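You operate a simulated robot arm through the tools that you are given. There is no shell and no other tool. Be economical: measure what you need, move in short steps, check, and stop when the job is done.

Carry out the task below with a simulated robot arm. There is one attempt and no reset: what you move stays moved.

TASK
Pump oil into the compressor until it stands in the green band.
Fine: green hose on the oil port, yellow valve open; at the end valve shut, hose back on the steel post's stud, the brass cap from the post on the oil port; let no gas escape and leave the other valves and nuts alone.

The check looks at the end state, three seconds after you hand in, the way a careful person would. Anything else that was tipped, shoved, dropped, spilled or broken makes it a failure. Lids that push on must go on centred and level and be pressed home; caps that screw on are set level and turned clockwise until they are tight.

THE ROBOT
A 7-joint arm with a two-finger parallel gripper on a trunk, on a base that drives. Base frame: it is fixed to the floor where the robot stands at the start and does not move with it; the origin is under the middle of the robot, x ahead of it, y to its left, z up; the surface under the hand at the start is at about z = 0.38. Readings come in m, rad, newtons and seconds.
With the tool pointing down near the work surface it reaches from about 0.16 to 0.48 m from the robot's upright axis, wherever it stands. Its first joint turns from -2.897 to 2.897 rad. Places, roughly: black knob [1.2, -0.6, 1]; black mode knob [-0.7, 1.3, 1]; black power switch [-0.7, 1.1, 1]; black pump handle [0.7, 0.2, 0.9]; blue cylinder knob [-0.4, 1.7, 0.8]; blue inlet knob [-0.7, 1.2, 1]; blue knob [1.2, -0.7, 1]; drier valve knob [1.2, -0.5, 0.7]; green start button [-0.6, 1.3, 1]; high valve knob [1.1, -0.7, 0.7]; liquid valve knob [1.3, -0.3, 0.6]; low valve knob [1.4, -0.2, 0.8]; oil port [0.5, 0.1, 1]; oil valve lever [0.6, 0, 1]; oil window [0.8, 0, 1.2]; outlet valve knob [0.9, -0.9, 0.6]. Payload 1.57 kg.
The tool frame sits at the grasp point between the pads (the TCP): z along the fingers, y along the line on which they close. The tips reach 0.03 m beyond it. The gripper opens to 0.08 m. The fingers are 0.017 m wide and 0.012 m thick; the gripper's body (0.04 by 0.082 m) begins 0.08 m behind the TCP.
Orientation is that of the tool frame in the base frame, as [roll, pitch, yaw] about the fixed x, y, z axes, in that order (R = Rz(yaw) Ry(pitch) Rx(roll)). With the fingers straight down and closing along the base's y, the tool's x points along the base's -x, its y along +y and its z along -z.

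THE INTERFACE
- The arm moves only by the tool jog_arm. Its arguments are lists of equal length, an entry for each row: "delta_pos": the shift along the tool's x, y, z in units of 250 mm (1.0 is 250 mm), a list of three; "rotation": the turn, a rotation vector about the tool's x, y, z in units of 60 degrees (1.0 is 60 degrees), a list of three; "claw": the opening in per cent of the stroke, from 0 (shut) to 100 (fully open). In form: {"delta_pos": [[dx, dy, dz], ...], "rotation": [[ax, ay, az], ...], "claw": [claw, ...]}. A call has 1 to 10 rows; each row is the pose to reach, as a shift and turn from the pose commanded when the call began, along the tool's axes at that moment. A call with a number of a shift or a turn outside -1 to 1 is refused whole. A row lasts 0.2 s, in which the tool goes at most 0.05 m and 0.15 rad; a call with a longer step from one row to the next is refused whole, and so is a gripper value outside its range. A pose out of reach is approached as far as the arm can. The call stops where the force on the tool passes 40 N (or 10 N more than at its start, if that is more) or the arm is blocked; 0.2 s more then pass. Each finger travels about 0.072 m/s and halts on what it meets, pressing with about 25 N; the grip force reading is that of the motor and also rises with nothing between the fingers. The clock runs only during rows and for 0.2 s after the last one: add rows that repeat a pose to give the fingers time. The reply holds the time, the measured pose of the TCP, the force on the tool along the base axes, the opening and the grip force, in the units named above and with some noise, with the torque about the TCP (base axes, N m) and any sound that the robot's microphone picked up.
- Cameras (640 x 400 px; columns grow to the right, rows downward): "scene" is now at [0.002, 0.1084, 1.6021]; the picture's right is [-0.37, -0.93, 0.00], its down [-0.50, 0.20, -0.84] and it looks along [0.78, -0.31, -0.54] (base axes); focal length 290 px, centre (320, 200). "wrist" rides on the gripper at [0.072, -0.007, -0.122] in the tool frame; the picture's right is [0.09, 1.00, 0.00], its down [-0.84, 0.08, -0.54] and it looks along [-0.54, 0.05, 0.84] (tool axes); focal length 238 px, centre (320, 200). There is no depth. A picture from a camera that has moved, and an enlarged one, comes with that camera's place and axes in the base frame and with its lens.
- snapshot(camera): a new picture of that camera. No time passes.
- lift_body(by): slides the trunk up (or, below 0, down) by that many m; the arm and the scene camera ride with it, the base frame stays. It gives what a move gives, with no picture.
- drive_base(legs): drives the robot by 1 to 6 legs, each [ahead, left, turn to the left] in m, m and rad, along the robot's own axes; the way and the turn of a leg run together, so that a leg with both is an arc; at most 1.5 m and 3.142 rad a leg. The arm and the cameras ride along, it lands a little off, and it stops where it bumps. It gives what a move gives.
- head_to(pan, tilt): turns the head with the scene camera to pan (to the left, within 1.501 rad either way) and tilt (down, from -0.506 to 1.204), counted from straight ahead of the robot. It gives what a move gives.
- zoom(camera, box): a new picture of the part [left, top, right, bottom] of that camera's present view, enlarged. No time passes.
- sign_off(): hands the job in; it is judged then, once.

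Go step by step. Nothing tells you exact positions but the pictures and the camera data: compare them with the known pose of the tool, close in by small moves and look again before you grip or let go. The budget is 120 turns and 78 pictures, counting those below and the enlarged ones. Unless the task says otherwise, let go and move clear before handing in, and close with one line.

The tools are called after "Call:" as name(argument=value, ...) on one line, values as JSON. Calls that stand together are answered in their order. jog_arm: Moves the arm, as the interface text tells. Its arguments: {"type":"object","properties":{"delta_pos":{"type":"array","items":{"type":"array","items":{"type":"number"}}},"rotation":{"type":"array","items":{"type":"array","items":{"type":"number"}}},"claw":{"type":"array","items":{"type":"number"}}},"required":["delta_pos","rotation","claw"]} The other tools are called the same way: lift_body (by) slides the trunk up or down; drive_base (legs) drives the base; head_to (pan, tilt) turns the head that bears the scene camera; snapshot (camera) takes a picture; zoom (camera, box) takes an enlarged picture of a part of a camera's view; sign_off () hands the job in.

At the start:

```text
clock: 0.0
ee_pos: [0.4075, -0.021, 1.3625]
tcp_rot: [-3.141, -0.001, 3.142]
ft_force: [-0.2, 0.1, -0.3]
torque: [0.0, 0.04, -0.02]
width: 0.0801
grasp_force: 0.0
trunk travel left (down, up): [-0.4, 0.08]
robot x, y, heading: [0.0007, 0.0009, 0.003]
head pan, tilt: [-0.377, 0.567]
```

scene: 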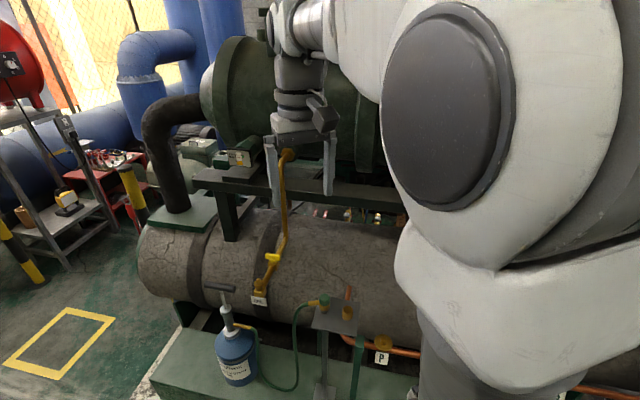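
wrist: 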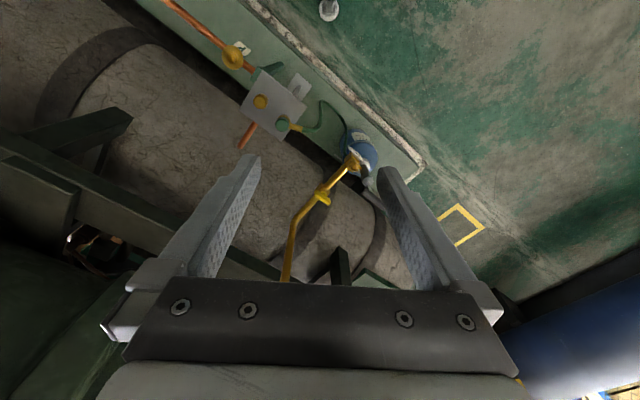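

I see the blue oil pump, the steel post with the green hose and a brass cap, and the yellow oil line with its yellow valve. I will zoom in to measure them.

Call:
zoom(camera="scene", box=[200, 230, 400, 400])

Call:
zoom(camera="wrist", box=[200, 30, 420, 250])

Call:
zoom(camera="scene", box=[190, 100, 350, 200])

```text
2.35 times, centred on (300, 315) of scene
camera zoom: at [0.002, 0.1084, 1.6021], right [-0.37, -0.93, 0.0], down [-0.5, 0.2, -0.84], along [0.78, -0.31, -0.54], focal length 683 px, centre (367, -71)
```

zoom: 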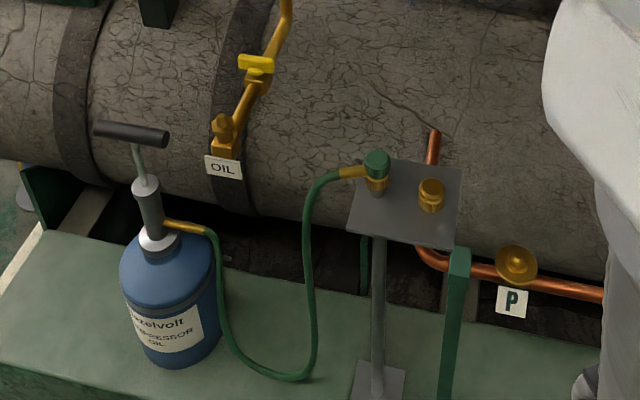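

```text
1.82 times, centred on (310, 140) of wrist
camera zoom: at [0.3356, -0.029, 1.4854], right [-0.09, 1.0, 0.0], down [0.84, 0.08, 0.54], along [0.54, 0.05, -0.84], focal length 433 px, centre (338, 309)
```

zoom: 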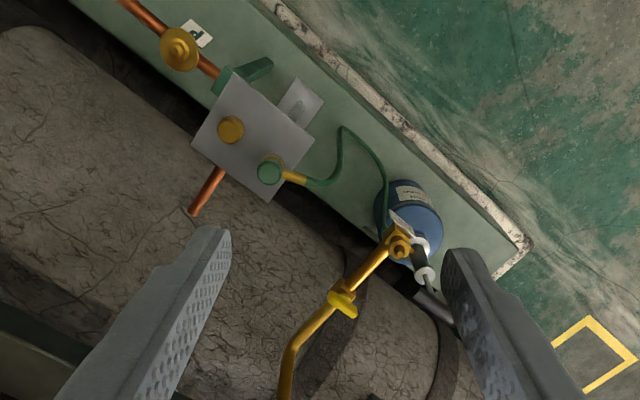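

```text
4.00 times, centred on (270, 150) of scene
camera zoom: at [0.002, 0.1084, 1.6021], right [-0.37, -0.93, 0.0], down [-0.5, 0.2, -0.84], along [0.78, -0.31, -0.54], focal length 1161 px, centre (520, 400)
```

zoom: 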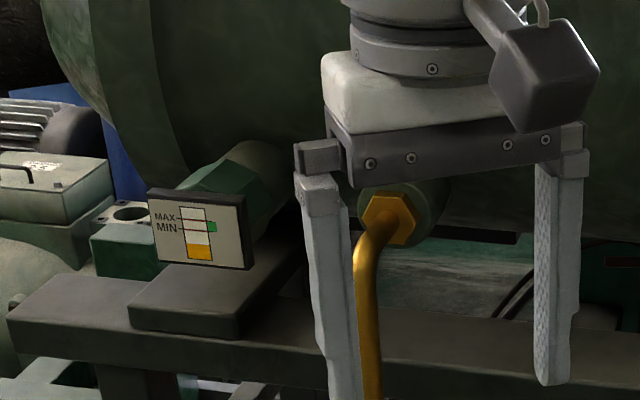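

From the two views I get, roughly: port (0.54, 0.06, 1.02), hose coupling (0.49, -0.10, 0.93), cap (0.45, -0.15, 0.91), valve lever (0.647, 0.005, 0.987), pump handle (0.69, 0.17, 0.88). I'll lower the trunk and look closer.

Call:
lift_body(by=-0.2)

Call:
snapshot(camera="wrist")

Call:
snapshot(camera="scene")

```text
clock: 2.2
ee_pos: [0.4071, -0.0224, 1.1625]
tcp_rot: [3.141, -0.001, -3.14]
ft_force: [0.1, 0.4, 0.0]
torque: [0.0, -0.03, 0.0]
width: 0.0798
grasp_force: 0.2
trunk travel left (down, up): [-0.2, 0.28]
robot x, y, heading: [0.0009, -0.0028, 0.005]
head pan, tilt: [-0.377, 0.567]
```

```text
72 pictures are left
camera wrist: at [0.3356, -0.029, 1.2854], right [-0.09, 1.0, 0.0], down [0.84, 0.08, 0.54], along [0.54, 0.05, -0.84], focal length 238 px, centre (320, 200)
```

wrist: 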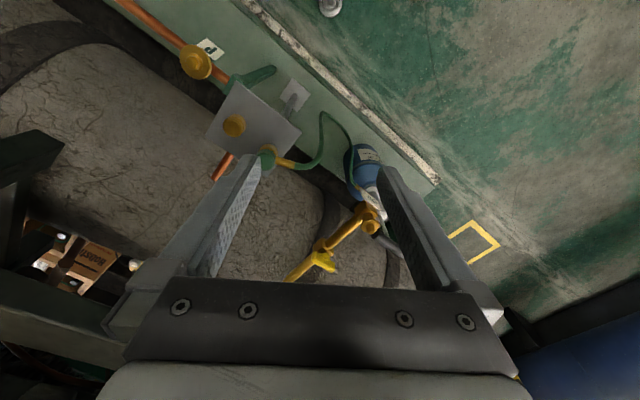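

```text
71 pictures are left
camera scene: at [0.002, 0.1084, 1.4022], right [-0.37, -0.93, 0.0], down [-0.5, 0.2, -0.84], along [0.78, -0.31, -0.54], focal length 290 px, centre (320, 200)
```

scene: 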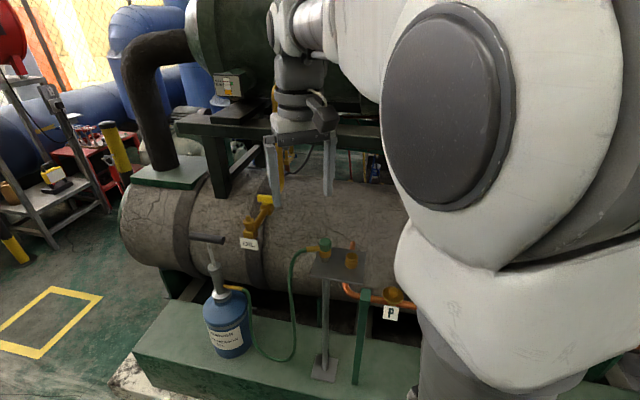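

I'll zoom in on the port and the stand from this lower view.

Call:
zoom(camera="scene", box=[180, 170, 300, 270])

Call:
zoom(camera="scene", box=[280, 220, 400, 320])

Call:
zoom(camera="wrist", box=[270, 130, 410, 290])

```text
4.00 times, centred on (240, 220) of scene
camera zoom: at [0.002, 0.1084, 1.4022], right [-0.37, -0.93, 0.0], down [-0.5, 0.2, -0.84], along [0.78, -0.31, -0.54], focal length 1161 px, centre (640, 120)
```

zoom: 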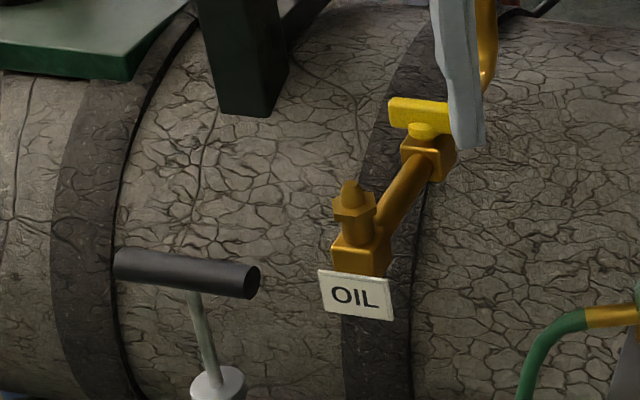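

```text
4.00 times, centred on (340, 270) of scene
camera zoom: at [0.002, 0.1084, 1.4022], right [-0.37, -0.93, 0.0], down [-0.5, 0.2, -0.84], along [0.78, -0.31, -0.54], focal length 1161 px, centre (240, -80)
```

zoom: 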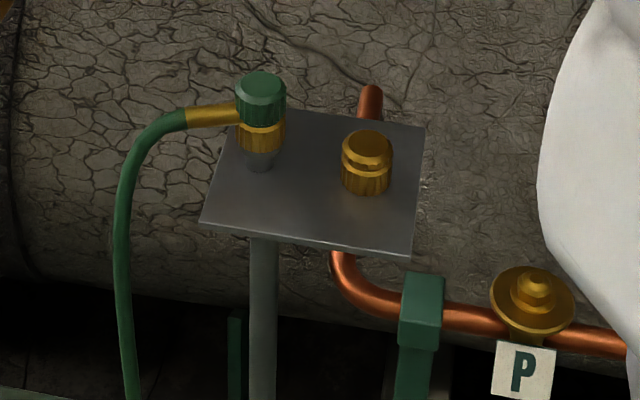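

```text
2.50 times, centred on (340, 210) of wrist
camera zoom: at [0.3356, -0.029, 1.2854], right [-0.09, 1.0, 0.0], down [0.84, 0.08, 0.54], along [0.54, 0.05, -0.84], focal length 596 px, centre (270, 175)
```

zoom: 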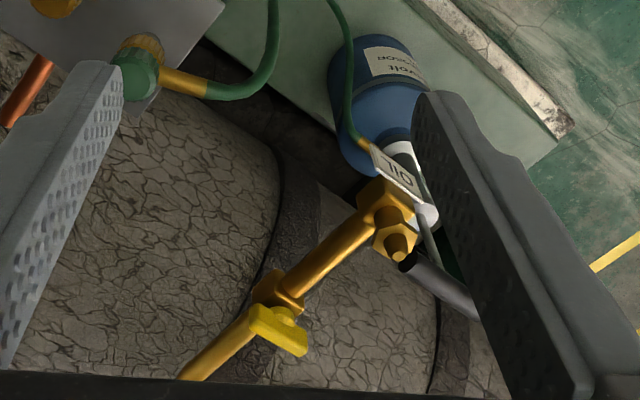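

The lever stands across the pipe, so the valve is shut. The plinth edge runs at about 45° to me, so I'll move along it to bring the port, lever and pump within reach.

Call:
drive_base(legs=[[0.1, 0.11, 0]])

Call:
head_to(pan=-0.5, tilt=1.0)

Call:
snapshot(camera="scene")

Call:
snapshot(camera="wrist")

```text
clock: 3.6
ee_pos: [0.4979, 0.0909, 1.164]
tcp_rot: [-3.141, -0.001, -3.141]
ft_force: [0.1, 0.0, -0.2]
torque: [0.01, 0.01, 0.0]
width: 0.08
grasp_force: 0.1
trunk travel left (down, up): [-0.2, 0.28]
robot x, y, heading: [0.0937, 0.113, 0.001]
head pan, tilt: [-0.377, 0.567]
```

```text
clock: 4.5
ee_pos: [0.4981, 0.0917, 1.1632]
tcp_rot: [-3.141, 0.0, -3.14]
ft_force: [0.4, 0.3, 0.2]
torque: [-0.01, -0.01, 0.0]
width: 0.0801
grasp_force: 0.1
trunk travel left (down, up): [-0.2, 0.28]
robot x, y, heading: [0.0902, 0.1131, -0.003]
head pan, tilt: [-0.499, 1.0]
```

```text
67 pictures are left
camera scene: at [0.0721, 0.2223, 1.3672], right [-0.48, -0.88, 0.0], down [-0.74, 0.4, -0.54], along [0.47, -0.26, -0.84], focal length 290 px, centre (320, 200)
```

scene: 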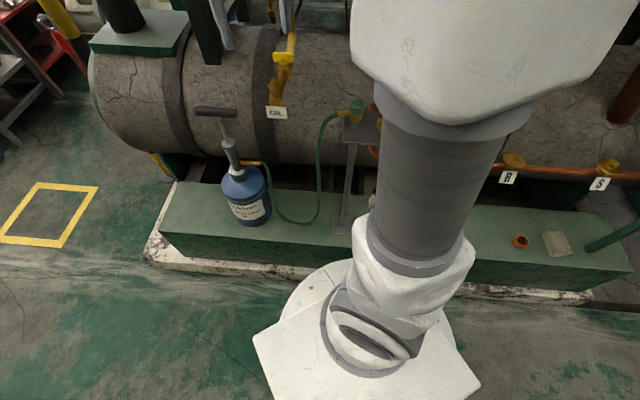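

```text
66 pictures are left
camera wrist: at [0.4274, 0.085, 1.2854], right [-0.09, 1.0, 0.0], down [0.84, 0.08, 0.54], along [0.54, 0.05, -0.84], focal length 238 px, centre (320, 200)
```

wrist: 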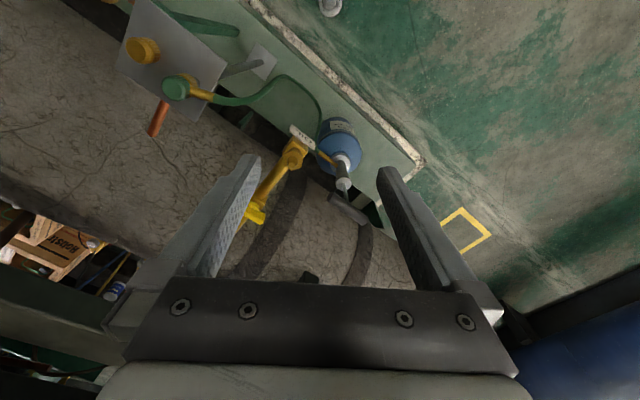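

The coupling is confirmed near (0.489, -0.100, 0.943) and the base is close to the plinth, so it stays put. I'll move above the coupling and yaw the hand so the fingers straddle it across the hose tail.

Call:
jog_arm(delta_pos=[[0.005, -0.109, 0], [0.01, -0.217, 0], [0.015, -0.326, 0], [0.02, -0.434, 0], [0.026, -0.543, 0], [0.031, -0.651, 0], [0.036, -0.76, 0], [0.036, -0.76, 0]], rotation=[[0, 0, -0.142], [0, 0, -0.284], [0, 0, -0.426], [0, 0, -0.568], [0, 0, -0.71], [0, 0, -0.852], [0, 0, -0.99], [0, 0, -1.0]], claw=[100, 100, 100, 100, 100, 100, 100, 100])

Call:
jog_arm(delta_pos=[[0, 0, 0], [0, 0, 0], [0, 0, 0]], rotation=[[0, 0, -0.12], [0, 0, -0.25], [0, 0, -0.35]], claw=[100, 100, 100])

Call:
snapshot(camera="wrist")

Call:
snapshot(camera="scene")

```text
clock: 6.3
ee_pos: [0.4882, -0.0982, 1.1626]
tcp_rot: [3.141, 0.0, -2.094]
ft_force: [0.4, -0.1, 0.1]
torque: [0.02, -0.01, 0.0]
width: 0.08
grasp_force: 0.1
trunk travel left (down, up): [-0.2, 0.28]
robot x, y, heading: [0.0916, 0.114, -0.004]
head pan, tilt: [-0.499, 1.0]
```

```text
clock: 7.1
ee_pos: [0.4891, -0.0981, 1.1623]
tcp_rot: [3.14, 0.0, -1.727]
ft_force: [-0.3, -0.9, 0.3]
torque: [0.0, 0.02, -0.02]
width: 0.0799
grasp_force: 0.1
trunk travel left (down, up): [-0.2, 0.28]
robot x, y, heading: [0.0905, 0.1117, 0.0]
head pan, tilt: [-0.499, 1.0]
```

```text
65 pictures are left
camera wrist: at [0.4856, -0.1703, 1.2854], right [-1.0, 0.06, 0.0], down [0.05, 0.84, 0.54], along [0.03, 0.54, -0.84], focal length 238 px, centre (320, 200)
```

wrist: 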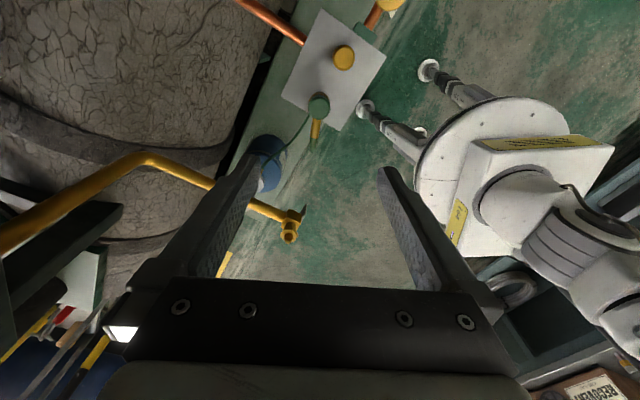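

```text
64 pictures are left
camera scene: at [0.0721, 0.2223, 1.3672], right [-0.48, -0.88, 0.0], down [-0.74, 0.4, -0.54], along [0.47, -0.26, -0.84], focal length 290 px, centre (320, 200)
```

scene: 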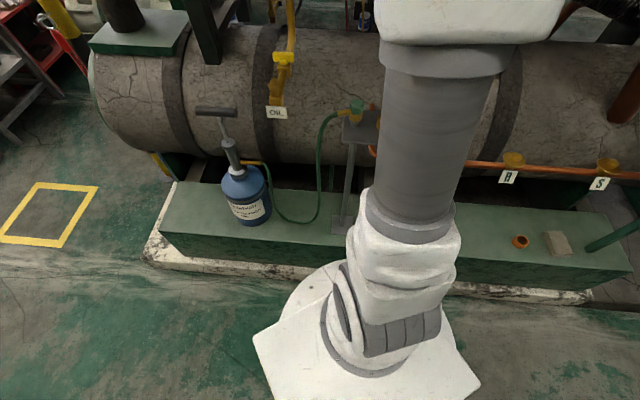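

The wrist view puts the coupling top at about (0.490, -0.105), with its tail going toward +y. I'll descend over it with the claw open and check from close.

Call:
jog_arm(delta_pos=[[0.023, -0.008, 0.14], [0.023, -0.008, 0.28], [0.023, -0.008, 0.42], [0.023, -0.008, 0.56], [0.023, -0.008, 0.69], [0.023, -0.008, 0.69]], rotation=[[0, 0, 0], [0, 0, 0], [0, 0, 0], [0, 0, 0], [0, 0, 0], [0, 0, 0]], claw=[100, 100, 100, 100, 100, 100])

Call:
snapshot(camera="wrist")

Call:
zoom(camera="scene", box=[300, 50, 420, 150])

```text
clock: 8.5
ee_pos: [0.489, -0.1041, 0.989]
tcp_rot: [3.141, 0.0, -1.728]
ft_force: [-0.2, -0.1, 1.0]
torque: [0.01, -0.02, -0.04]
width: 0.0804
grasp_force: 0.2
trunk travel left (down, up): [-0.2, 0.28]
robot x, y, heading: [0.0923, 0.1165, 0.004]
head pan, tilt: [-0.499, 1.0]
```

```text
63 pictures are left
camera wrist: at [0.4861, -0.1758, 1.1123], right [-1.0, 0.07, 0.0], down [0.05, 0.84, 0.54], along [0.04, 0.54, -0.84], focal length 238 px, centre (320, 200)
```

wrist: 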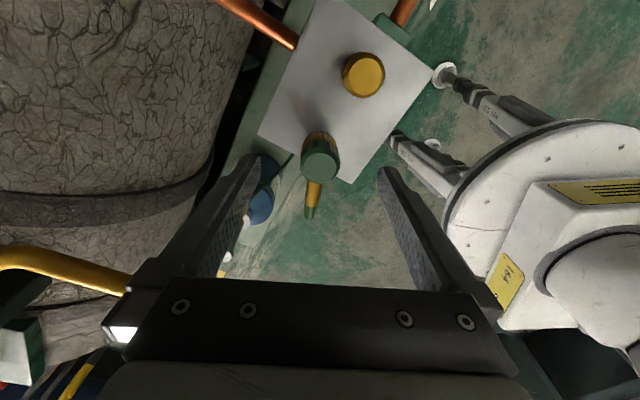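

```text
4.00 times, centred on (360, 100) of scene
camera zoom: at [0.0721, 0.2223, 1.3672], right [-0.48, -0.88, 0.0], down [-0.74, 0.4, -0.54], along [0.47, -0.26, -0.84], focal length 1161 px, centre (160, 600)
```

zoom: 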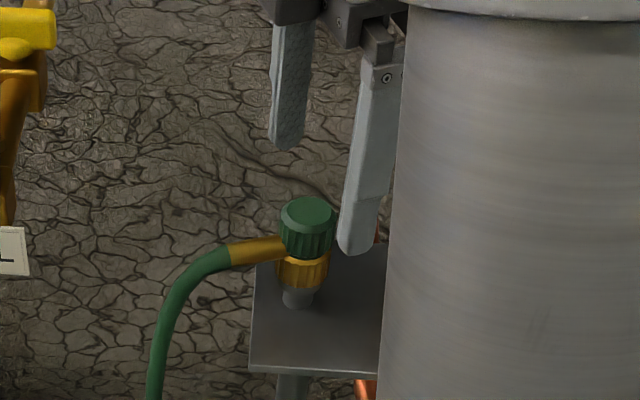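

The coupling top is at about (0.491, -0.101, 0.947) and the plate at about z 0.88. I'll go down to z 0.928 and close gently.

Call:
jog_arm(delta_pos=[[-0.013, -0.006, 0.12], [-0.013, -0.006, 0.244], [-0.013, -0.006, 0.244], [-0.013, -0.006, 0.244], [-0.013, -0.006, 0.244], [-0.013, -0.006, 0.244]], rotation=[[0, 0, 0], [0, 0, 0], [0, 0, 0], [0, 0, 0], [0, 0, 0], [0, 0, 0]], claw=[100, 100, 60, 45, 10, 10])

Call:
zoom(camera="scene", box=[300, 50, 420, 150])

```text
clock: 9.9
ee_pos: [0.489, -0.1013, 0.9277]
tcp_rot: [3.14, 0.001, -1.729]
ft_force: [-18.6, 4.4, 0.5]
torque: [0.14, 0.37, 0.02]
width: 0.0293
grasp_force: 24.8
trunk travel left (down, up): [-0.2, 0.28]
robot x, y, heading: [0.0948, 0.1142, 0.001]
head pan, tilt: [-0.499, 1.0]
```

```text
4.00 times, centred on (360, 100) of scene
camera zoom: at [0.0707, 0.2225, 1.3671], right [-0.48, -0.88, 0.0], down [-0.74, 0.4, -0.54], along [0.48, -0.26, -0.84], focal length 1161 px, centre (160, 600)
```

zoom: 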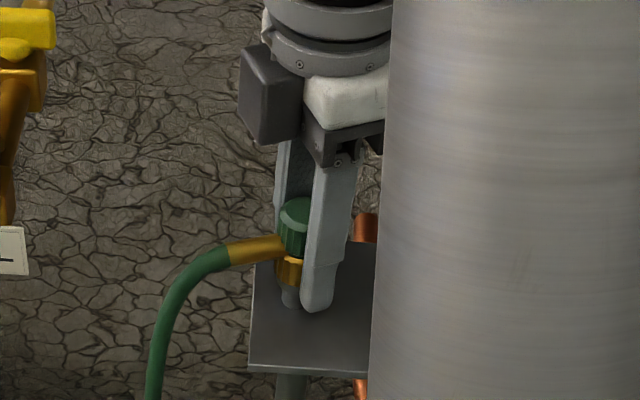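

Gripped at 29 mm, but there is 19 N of side force in -x. I'll shift slightly to relieve it.

Call:
jog_arm(delta_pos=[[0.001, 0.008, 0], [0.001, 0.008, 0]], rotation=[[0, 0, 0], [0, 0, 0]], claw=[10, 10])

```text
clock: 10.5
ee_pos: [0.4906, -0.0995, 0.9287]
tcp_rot: [-3.141, 0.001, -1.727]
ft_force: [-13.6, 2.4, -6.0]
torque: [0.05, 0.22, -0.01]
width: 0.0293
grasp_force: 25.3
trunk travel left (down, up): [-0.2, 0.28]
robot x, y, heading: [0.0892, 0.1163, 0.001]
head pan, tilt: [-0.499, 1.0]
```

Call:
jog_arm(delta_pos=[[0.002, 0.018, 0], [0.002, 0.018, 0]], rotation=[[0, 0, 0], [0, 0, 0]], claw=[10, 10])

```text
clock: 11.1
ee_pos: [0.4892, -0.1009, 0.9295]
tcp_rot: [-3.132, -0.002, -1.729]
ft_force: [14.1, -1.5, 4.2]
torque: [-0.05, -0.4, -0.03]
width: 0.0291
grasp_force: 24.8
trunk travel left (down, up): [-0.2, 0.28]
robot x, y, heading: [0.0912, 0.1141, -0.008]
head pan, tilt: [-0.499, 1.0]
```

Call:
jog_arm(delta_pos=[[-0.001, -0.009, 0], [-0.001, -0.009, -0.008], [-0.001, -0.009, -0.016]], rotation=[[0, 0, 0], [0, 0, 0], [0, 0, 0]], claw=[10, 10, 10])

```text
clock: 11.9
ee_pos: [0.49, -0.1005, 0.932]
tcp_rot: [-3.14, -0.001, -1.728]
ft_force: [19.2, -3.4, -9.4]
torque: [-0.11, -0.44, -0.06]
width: 0.0295
grasp_force: 25.0
trunk travel left (down, up): [-0.2, 0.28]
robot x, y, heading: [0.0899, 0.1153, -0.004]
head pan, tilt: [-0.499, 1.0]
```

It resists a 9 N pull, so I'll test an unscrewing (counter-clockwise) twist.

Call:
jog_arm(delta_pos=[[0, -0.01, 0.008], [0, -0.01, 0.008], [0, -0.01, 0.008], [0, -0.01, 0.008]], rotation=[[0, 0, -0.1], [0, 0, -0.2], [0, 0, -0.3], [0, 0, -0.3]], claw=[10, 10, 10, 10])

Call:
zoom(camera="scene", box=[300, 50, 420, 150])

```text
clock: 12.9
ee_pos: [0.4904, -0.1006, 0.931]
tcp_rot: [3.139, 0.001, -1.413]
ft_force: [8.0, -0.3, -3.2]
torque: [0.02, -0.19, -0.02]
width: 0.0291
grasp_force: 25.2
trunk travel left (down, up): [-0.2, 0.28]
robot x, y, heading: [0.0924, 0.1158, -0.008]
head pan, tilt: [-0.499, 1.0]
```

```text
4.00 times, centred on (360, 100) of scene
camera zoom: at [0.0727, 0.2222, 1.3671], right [-0.48, -0.88, 0.0], down [-0.74, 0.4, -0.54], along [0.47, -0.26, -0.84], focal length 1161 px, centre (160, 600)
```

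zoom: 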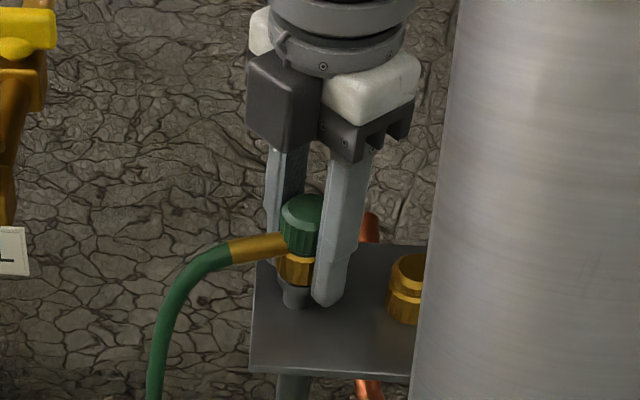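

The nut turned almost freely while the hose tail stayed still. I'll keep turning counter-clockwise and watch whether it rises.

Call:
jog_arm(delta_pos=[[0, 0, 0], [0, 0, 0], [0, 0, 0], [0, 0, 0], [0, 0, 0], [0, 0, 0], [0, 0, 0], [0, 0, 0]], rotation=[[0, 0, -0.14], [0, 0, -0.28], [0, 0, -0.42], [0, 0, -0.56], [0, 0, -0.7], [0, 0, -0.84], [0, 0, -0.97], [0, 0, -0.97]], claw=[10, 10, 10, 10, 10, 10, 10, 10])

Call:
zoom(camera="scene", box=[300, 50, 420, 150])

```text
clock: 14.7
ee_pos: [0.4915, -0.1001, 0.9302]
tcp_rot: [-3.141, 0.002, -0.396]
ft_force: [5.6, 9.6, -4.5]
torque: [0.22, -0.18, 0.01]
width: 0.0294
grasp_force: 24.9
trunk travel left (down, up): [-0.2, 0.28]
robot x, y, heading: [0.0949, 0.1163, 0.001]
head pan, tilt: [-0.499, 1.0]
```

```text
4.00 times, centred on (360, 100) of scene
camera zoom: at [0.0726, 0.2229, 1.3671], right [-0.48, -0.88, 0.0], down [-0.74, 0.4, -0.54], along [0.47, -0.26, -0.84], focal length 1161 px, centre (160, 600)
```

zoom: 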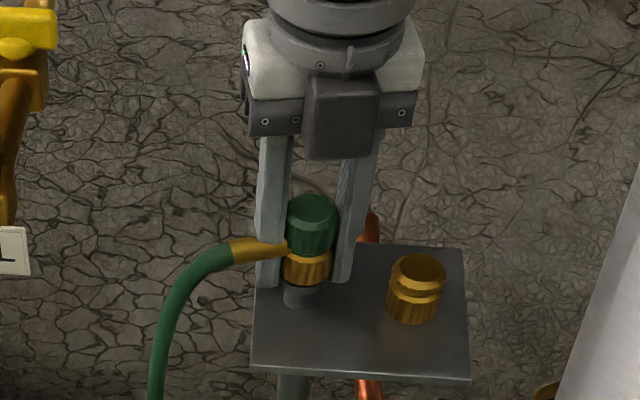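

No clear rise and no torque, so the coupling may simply be a snap or push fit. I'll try a firmer pull in small steps.

Call:
jog_arm(delta_pos=[[0, 0, -0.012], [0, 0, -0.024], [0, 0, -0.036], [0, 0, -0.048]], rotation=[[0, 0, 0], [0, 0, 0], [0, 0, 0], [0, 0, 0]], claw=[10, 10, 10, 10])

Call:
zoom(camera="scene", box=[300, 50, 420, 150])

```text
clock: 15.7
ee_pos: [0.4908, -0.1027, 0.9427]
tcp_rot: [3.141, 0.0, -0.4]
ft_force: [0.5, 0.9, -1.0]
torque: [0.0, -0.01, 0.01]
width: 0.029
grasp_force: 25.2
trunk travel left (down, up): [-0.2, 0.28]
robot x, y, heading: [0.0906, 0.1124, 0.0]
head pan, tilt: [-0.499, 1.0]
```

```text
4.00 times, centred on (360, 100) of scene
camera zoom: at [0.0721, 0.2223, 1.3672], right [-0.48, -0.88, 0.0], down [-0.74, 0.4, -0.54], along [0.47, -0.26, -0.84], focal length 1161 px, centre (160, 600)
```

zoom: 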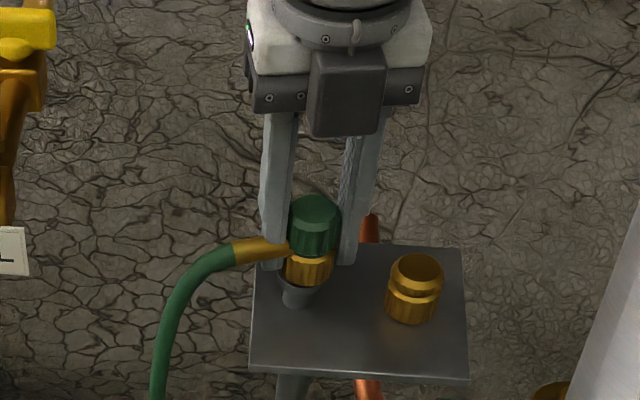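

The fingers slid up the coupling and it stayed put. I'll regrip lower and check by wrist view whether it turns with the hand.

Call:
jog_arm(delta_pos=[[0, 0, 0], [0, 0, 0], [0, 0, 0.03], [0, 0, 0.064], [0, 0, 0.064], [0, 0, 0.064], [0, 0, 0.064]], rotation=[[0, 0, 0], [0, 0, 0], [0, 0, 0], [0, 0, 0], [0, 0, 0], [0, 0, 0], [0, 0, 0]], claw=[55, 55, 55, 55, 10, 10, 10])

Call:
zoom(camera="wrist", box=[260, 120, 380, 220])

```text
clock: 17.3
ee_pos: [0.4901, -0.0998, 0.9268]
tcp_rot: [-3.141, 0.0, -0.398]
ft_force: [1.7, 6.6, -1.1]
torque: [0.1, -0.13, 0.0]
width: 0.0292
grasp_force: 25.1
trunk travel left (down, up): [-0.2, 0.28]
robot x, y, heading: [0.0958, 0.1116, -0.002]
head pan, tilt: [-0.499, 1.0]
```

```text
4.00 times, centred on (320, 170) of wrist
camera zoom: at [0.56, -0.1223, 1.05], right [-0.3, -0.95, 0.0], down [-0.8, 0.25, 0.54], along [-0.52, 0.16, -0.84], focal length 953 px, centre (320, 320)
```

zoom: 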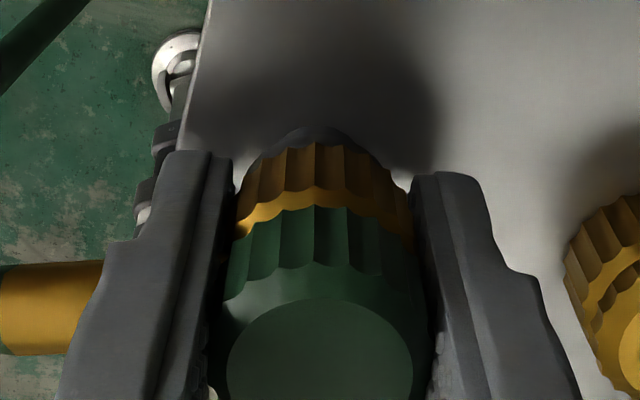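

Call:
jog_arm(delta_pos=[[0, 0, 0], [0, 0, 0], [0, 0, 0], [0, 0, 0], [0, 0, 0], [0, 0, 0], [0, 0, 0], [0, 0, 0]], rotation=[[0, 0, 0.14], [0, 0, 0.28], [0, 0, 0.42], [0, 0, 0.56], [0, 0, 0.7], [0, 0, 0.84], [0, 0, 0.97], [0, 0, 0.97]], claw=[10, 10, 10, 10, 10, 10, 10, 10])

Call:
zoom(camera="wrist", box=[260, 120, 380, 220])

```text
clock: 19.1
ee_pos: [0.4903, -0.0996, 0.9266]
tcp_rot: [3.14, 0.0, -1.417]
ft_force: [-9.0, 15.9, -5.0]
torque: [0.14, -0.23, 0.01]
width: 0.029
grasp_force: 24.9
trunk travel left (down, up): [-0.2, 0.28]
robot x, y, heading: [0.0914, 0.1136, -0.002]
head pan, tilt: [-0.499, 1.0]
```

```text
4.00 times, centred on (320, 170) of wrist
camera zoom: at [0.5086, -0.1702, 1.05], right [-0.97, -0.24, 0.0], down [-0.2, 0.81, 0.54], along [-0.13, 0.53, -0.84], focal length 953 px, centre (320, 320)
```

zoom: 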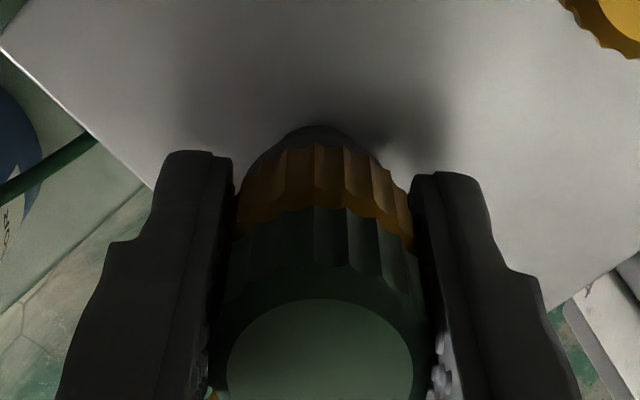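

The ridge pattern stays fixed relative to the fingers, so the nut does turn with the hand: it's a free-running screw. I'll ratchet: open, swing clockwise, regrip, then make a long counter-clockwise stroke.

Call:
jog_arm(delta_pos=[[0, 0, 0], [0, 0, 0], [0, 0, 0], [0, 0, 0], [0, 0, 0], [0, 0, 0], [0, 0, 0], [0, 0, 0], [0, 0, 0]], rotation=[[0, 0, 0], [0, 0, 0], [0, 0, 0.142], [0, 0, 0.284], [0, 0, 0.426], [0, 0, 0.568], [0, 0, 0.71], [0, 0, 0.852], [0, 0, 0.99]], claw=[55, 55, 55, 55, 55, 55, 55, 55, 55])

Call:
jog_arm(delta_pos=[[0, 0, 0], [0, 0, 0], [0, 0, 0], [0, 0, 0], [0, 0, 0], [0, 0, 0], [0, 0, 0]], rotation=[[0, 0, 0.142], [0, 0, 0.284], [0, 0, 0.426], [0, 0, 0.568], [0, 0, 0.71], [0, 0, 0.852], [0, 0, 0.99]], claw=[55, 55, 55, 55, 55, 55, 55])

Call:
jog_arm(delta_pos=[[0, 0, 0], [0, 0, 0], [0, 0, 0], [0, 0, 0], [0, 0, 0], [0, 0, 0], [0, 0, 0], [0, 0, 0], [0, 0, 0], [0, 0, 0]], rotation=[[0, 0, 0.142], [0, 0, 0.284], [0, 0, 0.426], [0, 0, 0.568], [0, 0, 0.71], [0, 0, 0.852], [0, 0, 0.99], [0, 0, 0.99], [0, 0, 0.99], [0, 0, 0.99]], claw=[55, 55, 55, 55, 55, 55, 55, 10, 10, 10])

```text
clock: 21.1
ee_pos: [0.4916, -0.1012, 0.9274]
tcp_rot: [3.14, -0.002, -2.452]
ft_force: [-0.2, 0.1, 0.6]
torque: [0.01, -0.03, 0.04]
width: 0.0439
grasp_force: 0.1
trunk travel left (down, up): [-0.2, 0.28]
robot x, y, heading: [0.0942, 0.1129, 0.004]
head pan, tilt: [-0.499, 1.0]
```

```text
clock: 22.7
ee_pos: [0.4896, -0.1026, 0.9274]
tcp_rot: [3.141, 0.002, 2.791]
ft_force: [-0.1, -0.2, -0.5]
torque: [-0.02, 0.0, -0.02]
width: 0.044
grasp_force: 0.1
trunk travel left (down, up): [-0.2, 0.28]
robot x, y, heading: [0.0933, 0.1133, -0.0]
head pan, tilt: [-0.499, 1.0]
```

```text
clock: 24.9
ee_pos: [0.4908, -0.1015, 0.9287]
tcp_rot: [-3.142, -0.001, 1.759]
ft_force: [-1.1, 0.1, 0.7]
torque: [0.04, -0.01, 0.0]
width: 0.0292
grasp_force: 24.7
trunk travel left (down, up): [-0.2, 0.28]
robot x, y, heading: [0.0907, 0.1132, 0.001]
head pan, tilt: [-0.499, 1.0]
```

Regripped well centred. Now a long counter-clockwise stroke, rising slightly.

Call:
jog_arm(delta_pos=[[0, 0, 0], [0, 0, 0], [0, 0, 0], [0, 0, 0], [0, 0, 0], [0, 0, 0], [0, 0, 0]], rotation=[[0, 0, -0.142], [0, 0, -0.284], [0, 0, -0.426], [0, 0, -0.568], [0, 0, -0.71], [0, 0, -0.852], [0, 0, -0.99]], claw=[10, 10, 10, 10, 10, 10, 10])

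Call:
jog_arm(delta_pos=[[0, 0, 0], [0, 0, 0], [0, 0, 0], [0, 0, 0], [0, 0, 0], [0, 0, 0], [0, 0, 0]], rotation=[[0, 0, -0.142], [0, 0, -0.284], [0, 0, -0.426], [0, 0, -0.568], [0, 0, -0.71], [0, 0, -0.852], [0, 0, -0.99]], claw=[10, 10, 10, 10, 10, 10, 10])

Call:
jog_arm(delta_pos=[[0, 0, 0], [0, 0, 0], [0, 0, 0], [0, 0, 0], [0, 0, 0], [0, 0, 0], [0, 0, 0]], rotation=[[0, 0, -0.142], [0, 0, -0.284], [0, 0, -0.426], [0, 0, -0.568], [0, 0, -0.71], [0, 0, -0.852], [0, 0, -0.99]], claw=[10, 10, 10, 10, 10, 10, 10])

Call:
jog_arm(delta_pos=[[0, 0, 0], [0, 0, 0], [0, 0, 0], [0, 0, 0], [0, 0, 0], [0, 0, 0], [0, 0, 0]], rotation=[[0, 0, -0.142], [0, 0, -0.284], [0, 0, -0.426], [0, 0, -0.568], [0, 0, -0.71], [0, 0, -0.852], [0, 0, -0.99]], claw=[10, 10, 10, 10, 10, 10, 10])

Call:
zoom(camera="scene", box=[300, 50, 420, 150])

```text
clock: 26.5
ee_pos: [0.4904, -0.0999, 0.9273]
tcp_rot: [3.141, -0.001, 2.798]
ft_force: [4.7, 2.4, 1.2]
torque: [0.09, -0.1, -0.03]
width: 0.0291
grasp_force: 24.0
trunk travel left (down, up): [-0.2, 0.28]
robot x, y, heading: [0.0885, 0.1134, 0.004]
head pan, tilt: [-0.499, 1.0]
```

```text
clock: 28.1
ee_pos: [0.4909, -0.1003, 0.9275]
tcp_rot: [-3.141, -0.001, -2.447]
ft_force: [5.5, 12.7, 2.8]
torque: [0.28, -0.14, -0.02]
width: 0.0293
grasp_force: 24.3
trunk travel left (down, up): [-0.2, 0.28]
robot x, y, heading: [0.095, 0.1138, 0.001]
head pan, tilt: [-0.499, 1.0]
```

```text
clock: 29.7
ee_pos: [0.4918, -0.1015, 0.9282]
tcp_rot: [-3.14, -0.001, -1.412]
ft_force: [2.1, 14.4, 1.0]
torque: [0.27, -0.03, -0.04]
width: 0.029
grasp_force: 24.7
trunk travel left (down, up): [-0.2, 0.28]
robot x, y, heading: [0.092, 0.1148, -0.001]
head pan, tilt: [-0.499, 1.0]
```

```text
clock: 31.3
ee_pos: [0.492, -0.1008, 0.9267]
tcp_rot: [3.141, -0.001, -0.376]
ft_force: [6.6, 11.8, -0.5]
torque: [0.25, -0.23, -0.06]
width: 0.0293
grasp_force: 25.0
trunk travel left (down, up): [-0.2, 0.28]
robot x, y, heading: [0.0907, 0.1119, -0.0]
head pan, tilt: [-0.499, 1.0]
```

```text
4.00 times, centred on (360, 100) of scene
camera zoom: at [0.0727, 0.2234, 1.367], right [-0.48, -0.88, 0.0], down [-0.74, 0.4, -0.54], along [0.47, -0.26, -0.84], focal length 1161 px, centre (160, 600)
```

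zoom: 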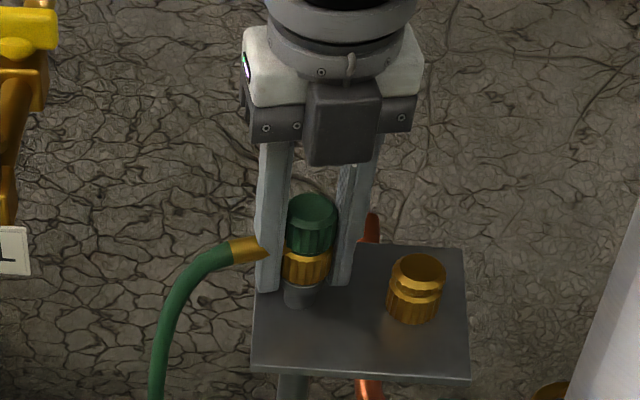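

About 0.7 turn undone so far. I'll pull again in measured steps to see whether it lifts.

Call:
jog_arm(delta_pos=[[0, 0, -0.008], [0, 0, -0.016]], rotation=[[0, 0, 0], [0, 0, 0]], claw=[0, 0])

Call:
jog_arm(delta_pos=[[0, 0, -0.008], [0, 0, -0.016]], rotation=[[0, 0, 0], [0, 0, 0]], claw=[0, 0])

Call:
jog_arm(delta_pos=[[0, 0, -0.008], [0, 0, -0.016]], rotation=[[0, 0, 0], [0, 0, 0]], claw=[0, 0])

Call:
zoom(camera="scene", box=[300, 50, 420, 150])

```text
clock: 31.9
ee_pos: [0.4897, -0.1009, 0.9299]
tcp_rot: [-3.141, 0.001, -0.378]
ft_force: [4.1, 12.8, -5.2]
torque: [0.26, -0.08, -0.01]
width: 0.0292
grasp_force: 25.2
trunk travel left (down, up): [-0.2, 0.28]
robot x, y, heading: [0.0903, 0.1139, 0.002]
head pan, tilt: [-0.499, 1.0]
```

```text
clock: 32.5
ee_pos: [0.4899, -0.1002, 0.935]
tcp_rot: [3.141, 0.0, -0.377]
ft_force: [3.4, 10.5, -5.8]
torque: [0.23, -0.12, 0.0]
width: 0.0296
grasp_force: 25.4
trunk travel left (down, up): [-0.2, 0.28]
robot x, y, heading: [0.0931, 0.1159, 0.001]
head pan, tilt: [-0.499, 1.0]
```

```text
clock: 33.1
ee_pos: [0.4905, -0.1014, 0.9403]
tcp_rot: [3.142, -0.002, -0.381]
ft_force: [-0.2, 0.0, -0.8]
torque: [0.0, 0.01, 0.01]
width: 0.0292
grasp_force: 25.0
trunk travel left (down, up): [-0.2, 0.28]
robot x, y, heading: [0.091, 0.1101, -0.003]
head pan, tilt: [-0.499, 1.0]
```

```text
4.00 times, centred on (360, 100) of scene
camera zoom: at [0.0722, 0.2223, 1.3673], right [-0.48, -0.88, 0.0], down [-0.74, 0.4, -0.54], along [0.47, -0.26, -0.84], focal length 1161 px, centre (160, 600)
```

zoom: 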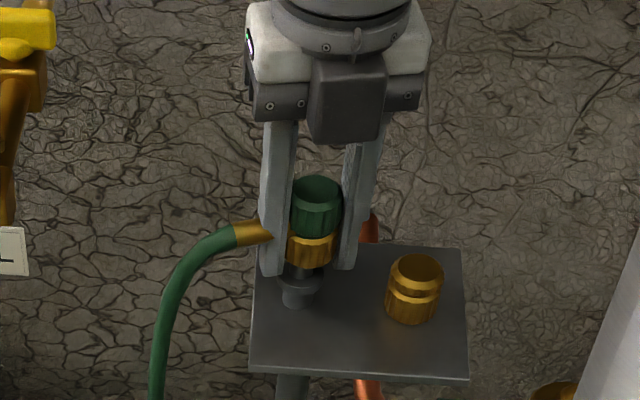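

The coupling has lifted off the stud and is held. I'll lift it clear and carry it over the oil port, turning the camera side away from the pipe.

Call:
jog_arm(delta_pos=[[0, 0, -0.16], [0, 0, -0.32], [0, 0, -0.48], [0, 0, -0.64], [0, 0, -0.64]], rotation=[[0, 0, 0], [0, 0, 0], [0, 0, 0], [0, 0, 0], [0, 0, 0]], claw=[0, 0, 0, 0, 0])

Call:
jog_arm(delta_pos=[[-0.002, -0.1, 0], [-0.004, -0.2, 0], [-0.006, -0.3, 0], [-0.008, -0.4, 0], [-0.01, -0.5, 0], [-0.012, -0.6, 0], [-0.014, -0.713, 0], [-0.014, -0.713, 0]], rotation=[[0, 0, 0.142], [0, 0, 0.284], [0, 0, 0.426], [0, 0, 0.568], [0, 0, 0.71], [0, 0, 0.852], [0, 0, 0.99], [0, 0, 1.0]], claw=[0, 0, 0, 0, 0, 0, 0, 0])

Call:
snapshot(camera="scene")

Call:
snapshot(camera="wrist")

```text
clock: 34.3
ee_pos: [0.49, -0.103, 1.0982]
tcp_rot: [-3.141, 0.0, -0.379]
ft_force: [-0.9, 0.0, -1.0]
torque: [0.01, 0.02, -0.06]
width: 0.0294
grasp_force: 25.1
trunk travel left (down, up): [-0.2, 0.28]
robot x, y, heading: [0.0931, 0.118, -0.006]
head pan, tilt: [-0.499, 1.0]
```

```text
clock: 36.1
ee_pos: [0.552, 0.0648, 1.0985]
tcp_rot: [-3.141, 0.0, -1.425]
ft_force: [-0.3, 0.3, -1.3]
torque: [0.0, 0.0, -0.01]
width: 0.0294
grasp_force: 25.0
trunk travel left (down, up): [-0.2, 0.28]
robot x, y, heading: [0.0911, 0.1151, 0.001]
head pan, tilt: [-0.499, 1.0]
```

```text
53 pictures are left
camera scene: at [0.0721, 0.2224, 1.3672], right [-0.48, -0.88, 0.0], down [-0.74, 0.4, -0.54], along [0.47, -0.26, -0.84], focal length 290 px, centre (320, 200)
```

scene: 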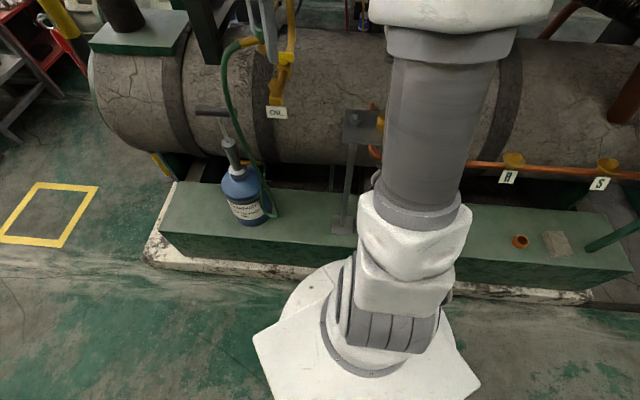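

```text
52 pictures are left
camera wrist: at [0.5708, -0.0053, 1.2222], right [-0.97, -0.23, 0.0], down [-0.2, 0.82, 0.54], along [-0.13, 0.53, -0.84], focal length 238 px, centre (320, 200)
```

wrist: 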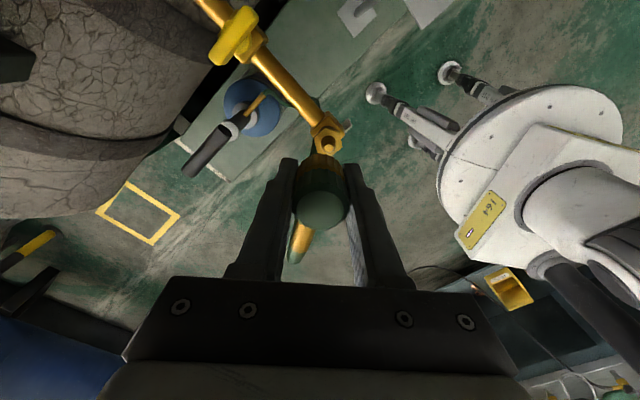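

The coupling is held above the port. I'll tilt the head up a little and zoom both views to align it.

Call:
head_to(pan=-0.35, tilt=0.6)

Call:
zoom(camera="scene", box=[240, 150, 360, 250])

Call:
zoom(camera="wrist", box=[270, 90, 390, 240])

```text
clock: 37.0
ee_pos: [0.5529, 0.0656, 1.0996]
tcp_rot: [-3.141, 0.0, -1.424]
ft_force: [0.1, -0.4, -0.9]
torque: [-0.03, 0.0, 0.0]
width: 0.0293
grasp_force: 24.7
trunk travel left (down, up): [-0.2, 0.28]
robot x, y, heading: [0.0934, 0.1146, -0.002]
head pan, tilt: [-0.351, 0.6]
```

```text
4.00 times, centred on (300, 200) of scene
camera zoom: at [0.0939, 0.2253, 1.3991], right [-0.34, -0.94, 0.0], down [-0.53, 0.19, -0.82], along [0.77, -0.28, -0.57], focal length 1161 px, centre (400, 200)
```

zoom: 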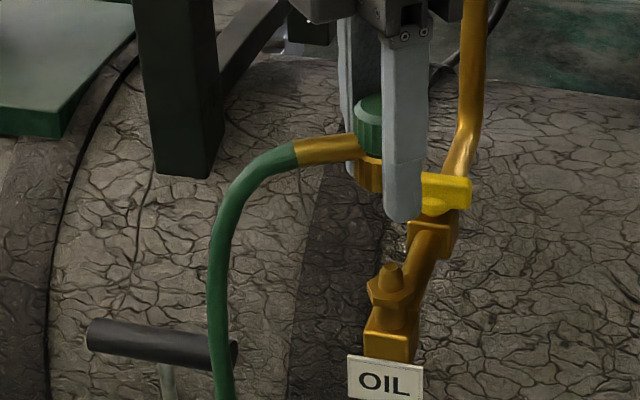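

```text
2.67 times, centred on (330, 165) of wrist
camera zoom: at [0.5708, -0.0057, 1.2222], right [-0.97, -0.24, 0.0], down [-0.2, 0.82, 0.54], along [-0.13, 0.53, -0.84], focal length 636 px, centre (293, 293)
```

zoom: 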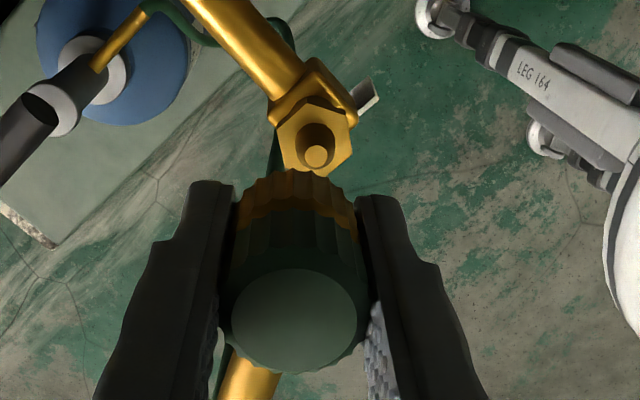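

The port tip works out to (0.546, 0.0655, 1.024) from both cameras. I'll align over it and descend until just above.

Call:
jog_arm(delta_pos=[[-0.003, 0.026, 0], [-0.003, 0.026, 0.1], [-0.003, 0.026, 0.17], [-0.003, 0.026, 0.17]], rotation=[[0, 0, 0], [0, 0, 0], [0, 0, 0], [0, 0, 0]], claw=[0, 0, 0, 0])

Call:
zoom(camera="scene", box=[240, 150, 360, 250])

Call:
zoom(camera="wrist", box=[270, 90, 390, 240])

```text
clock: 38.0
ee_pos: [0.5467, 0.0664, 1.0562]
tcp_rot: [-3.141, 0.0, -1.422]
ft_force: [-0.8, -0.2, -1.8]
torque: [0.04, 0.01, 0.01]
width: 0.0294
grasp_force: 25.1
trunk travel left (down, up): [-0.2, 0.28]
robot x, y, heading: [0.0905, 0.1148, -0.001]
head pan, tilt: [-0.351, 0.6]
```

```text
4.00 times, centred on (300, 200) of scene
camera zoom: at [0.094, 0.2253, 1.3992], right [-0.34, -0.94, 0.0], down [-0.53, 0.19, -0.83], along [0.77, -0.28, -0.56], focal length 1161 px, centre (400, 200)
```

zoom: 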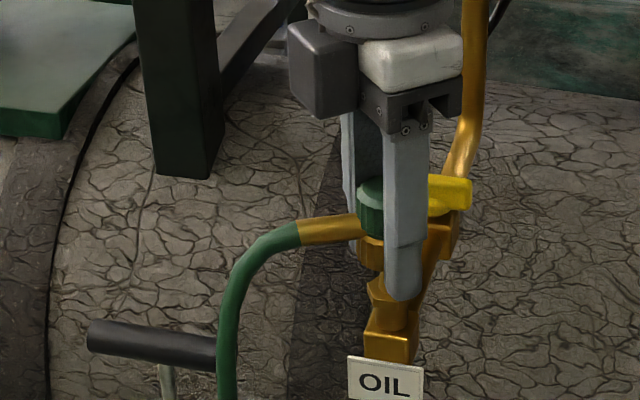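

```text
2.67 times, centred on (330, 165) of wrist
camera zoom: at [0.5645, -0.0037, 1.1792], right [-0.97, -0.24, 0.0], down [-0.2, 0.82, 0.54], along [-0.13, 0.53, -0.84], focal length 636 px, centre (293, 293)
```

zoom: 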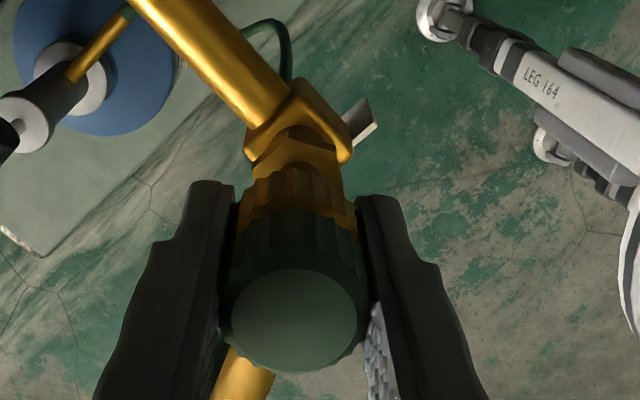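

Alignment looks good. I'll lower in small steps while watching the force.

Call:
jog_arm(delta_pos=[[0, 0, 0.02], [0, 0, 0.04]], rotation=[[0, 0, 0], [0, 0, 0]], claw=[0, 0])

Call:
jog_arm(delta_pos=[[0, 0, 0.016], [0, 0, 0.032]], rotation=[[0, 0, 0], [0, 0, 0]], claw=[0, 0])

Call:
zoom(camera="scene", box=[240, 150, 360, 250])

```text
clock: 38.6
ee_pos: [0.5459, 0.0666, 1.046]
tcp_rot: [-3.142, 0.001, -1.424]
ft_force: [0.4, -0.1, -0.4]
torque: [-0.01, 0.01, 0.01]
width: 0.0293
grasp_force: 24.7
trunk travel left (down, up): [-0.2, 0.28]
robot x, y, heading: [0.0926, 0.1144, -0.003]
head pan, tilt: [-0.351, 0.6]
```

```text
clock: 39.2
ee_pos: [0.5477, 0.066, 1.0468]
tcp_rot: [-3.127, -0.005, -1.426]
ft_force: [-4.8, 1.0, 16.7]
torque: [0.04, 0.37, 0.0]
width: 0.0293
grasp_force: 24.9
trunk travel left (down, up): [-0.2, 0.28]
robot x, y, heading: [0.0915, 0.1121, 0.002]
head pan, tilt: [-0.351, 0.6]
stopped in row 2: the force on the tool passed its limit at 46 N (the readings are from after the stop); the commanded pose is now the measured one
```

```text
4.00 times, centred on (300, 200) of scene
camera zoom: at [0.0923, 0.2254, 1.3992], right [-0.34, -0.94, 0.0], down [-0.53, 0.19, -0.83], along [0.78, -0.28, -0.56], focal length 1161 px, centre (400, 200)
```

zoom: 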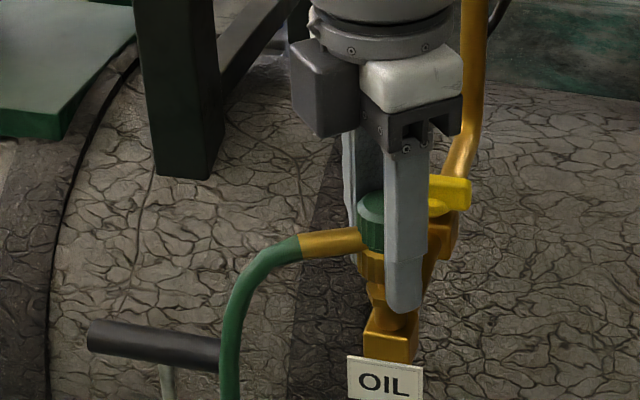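

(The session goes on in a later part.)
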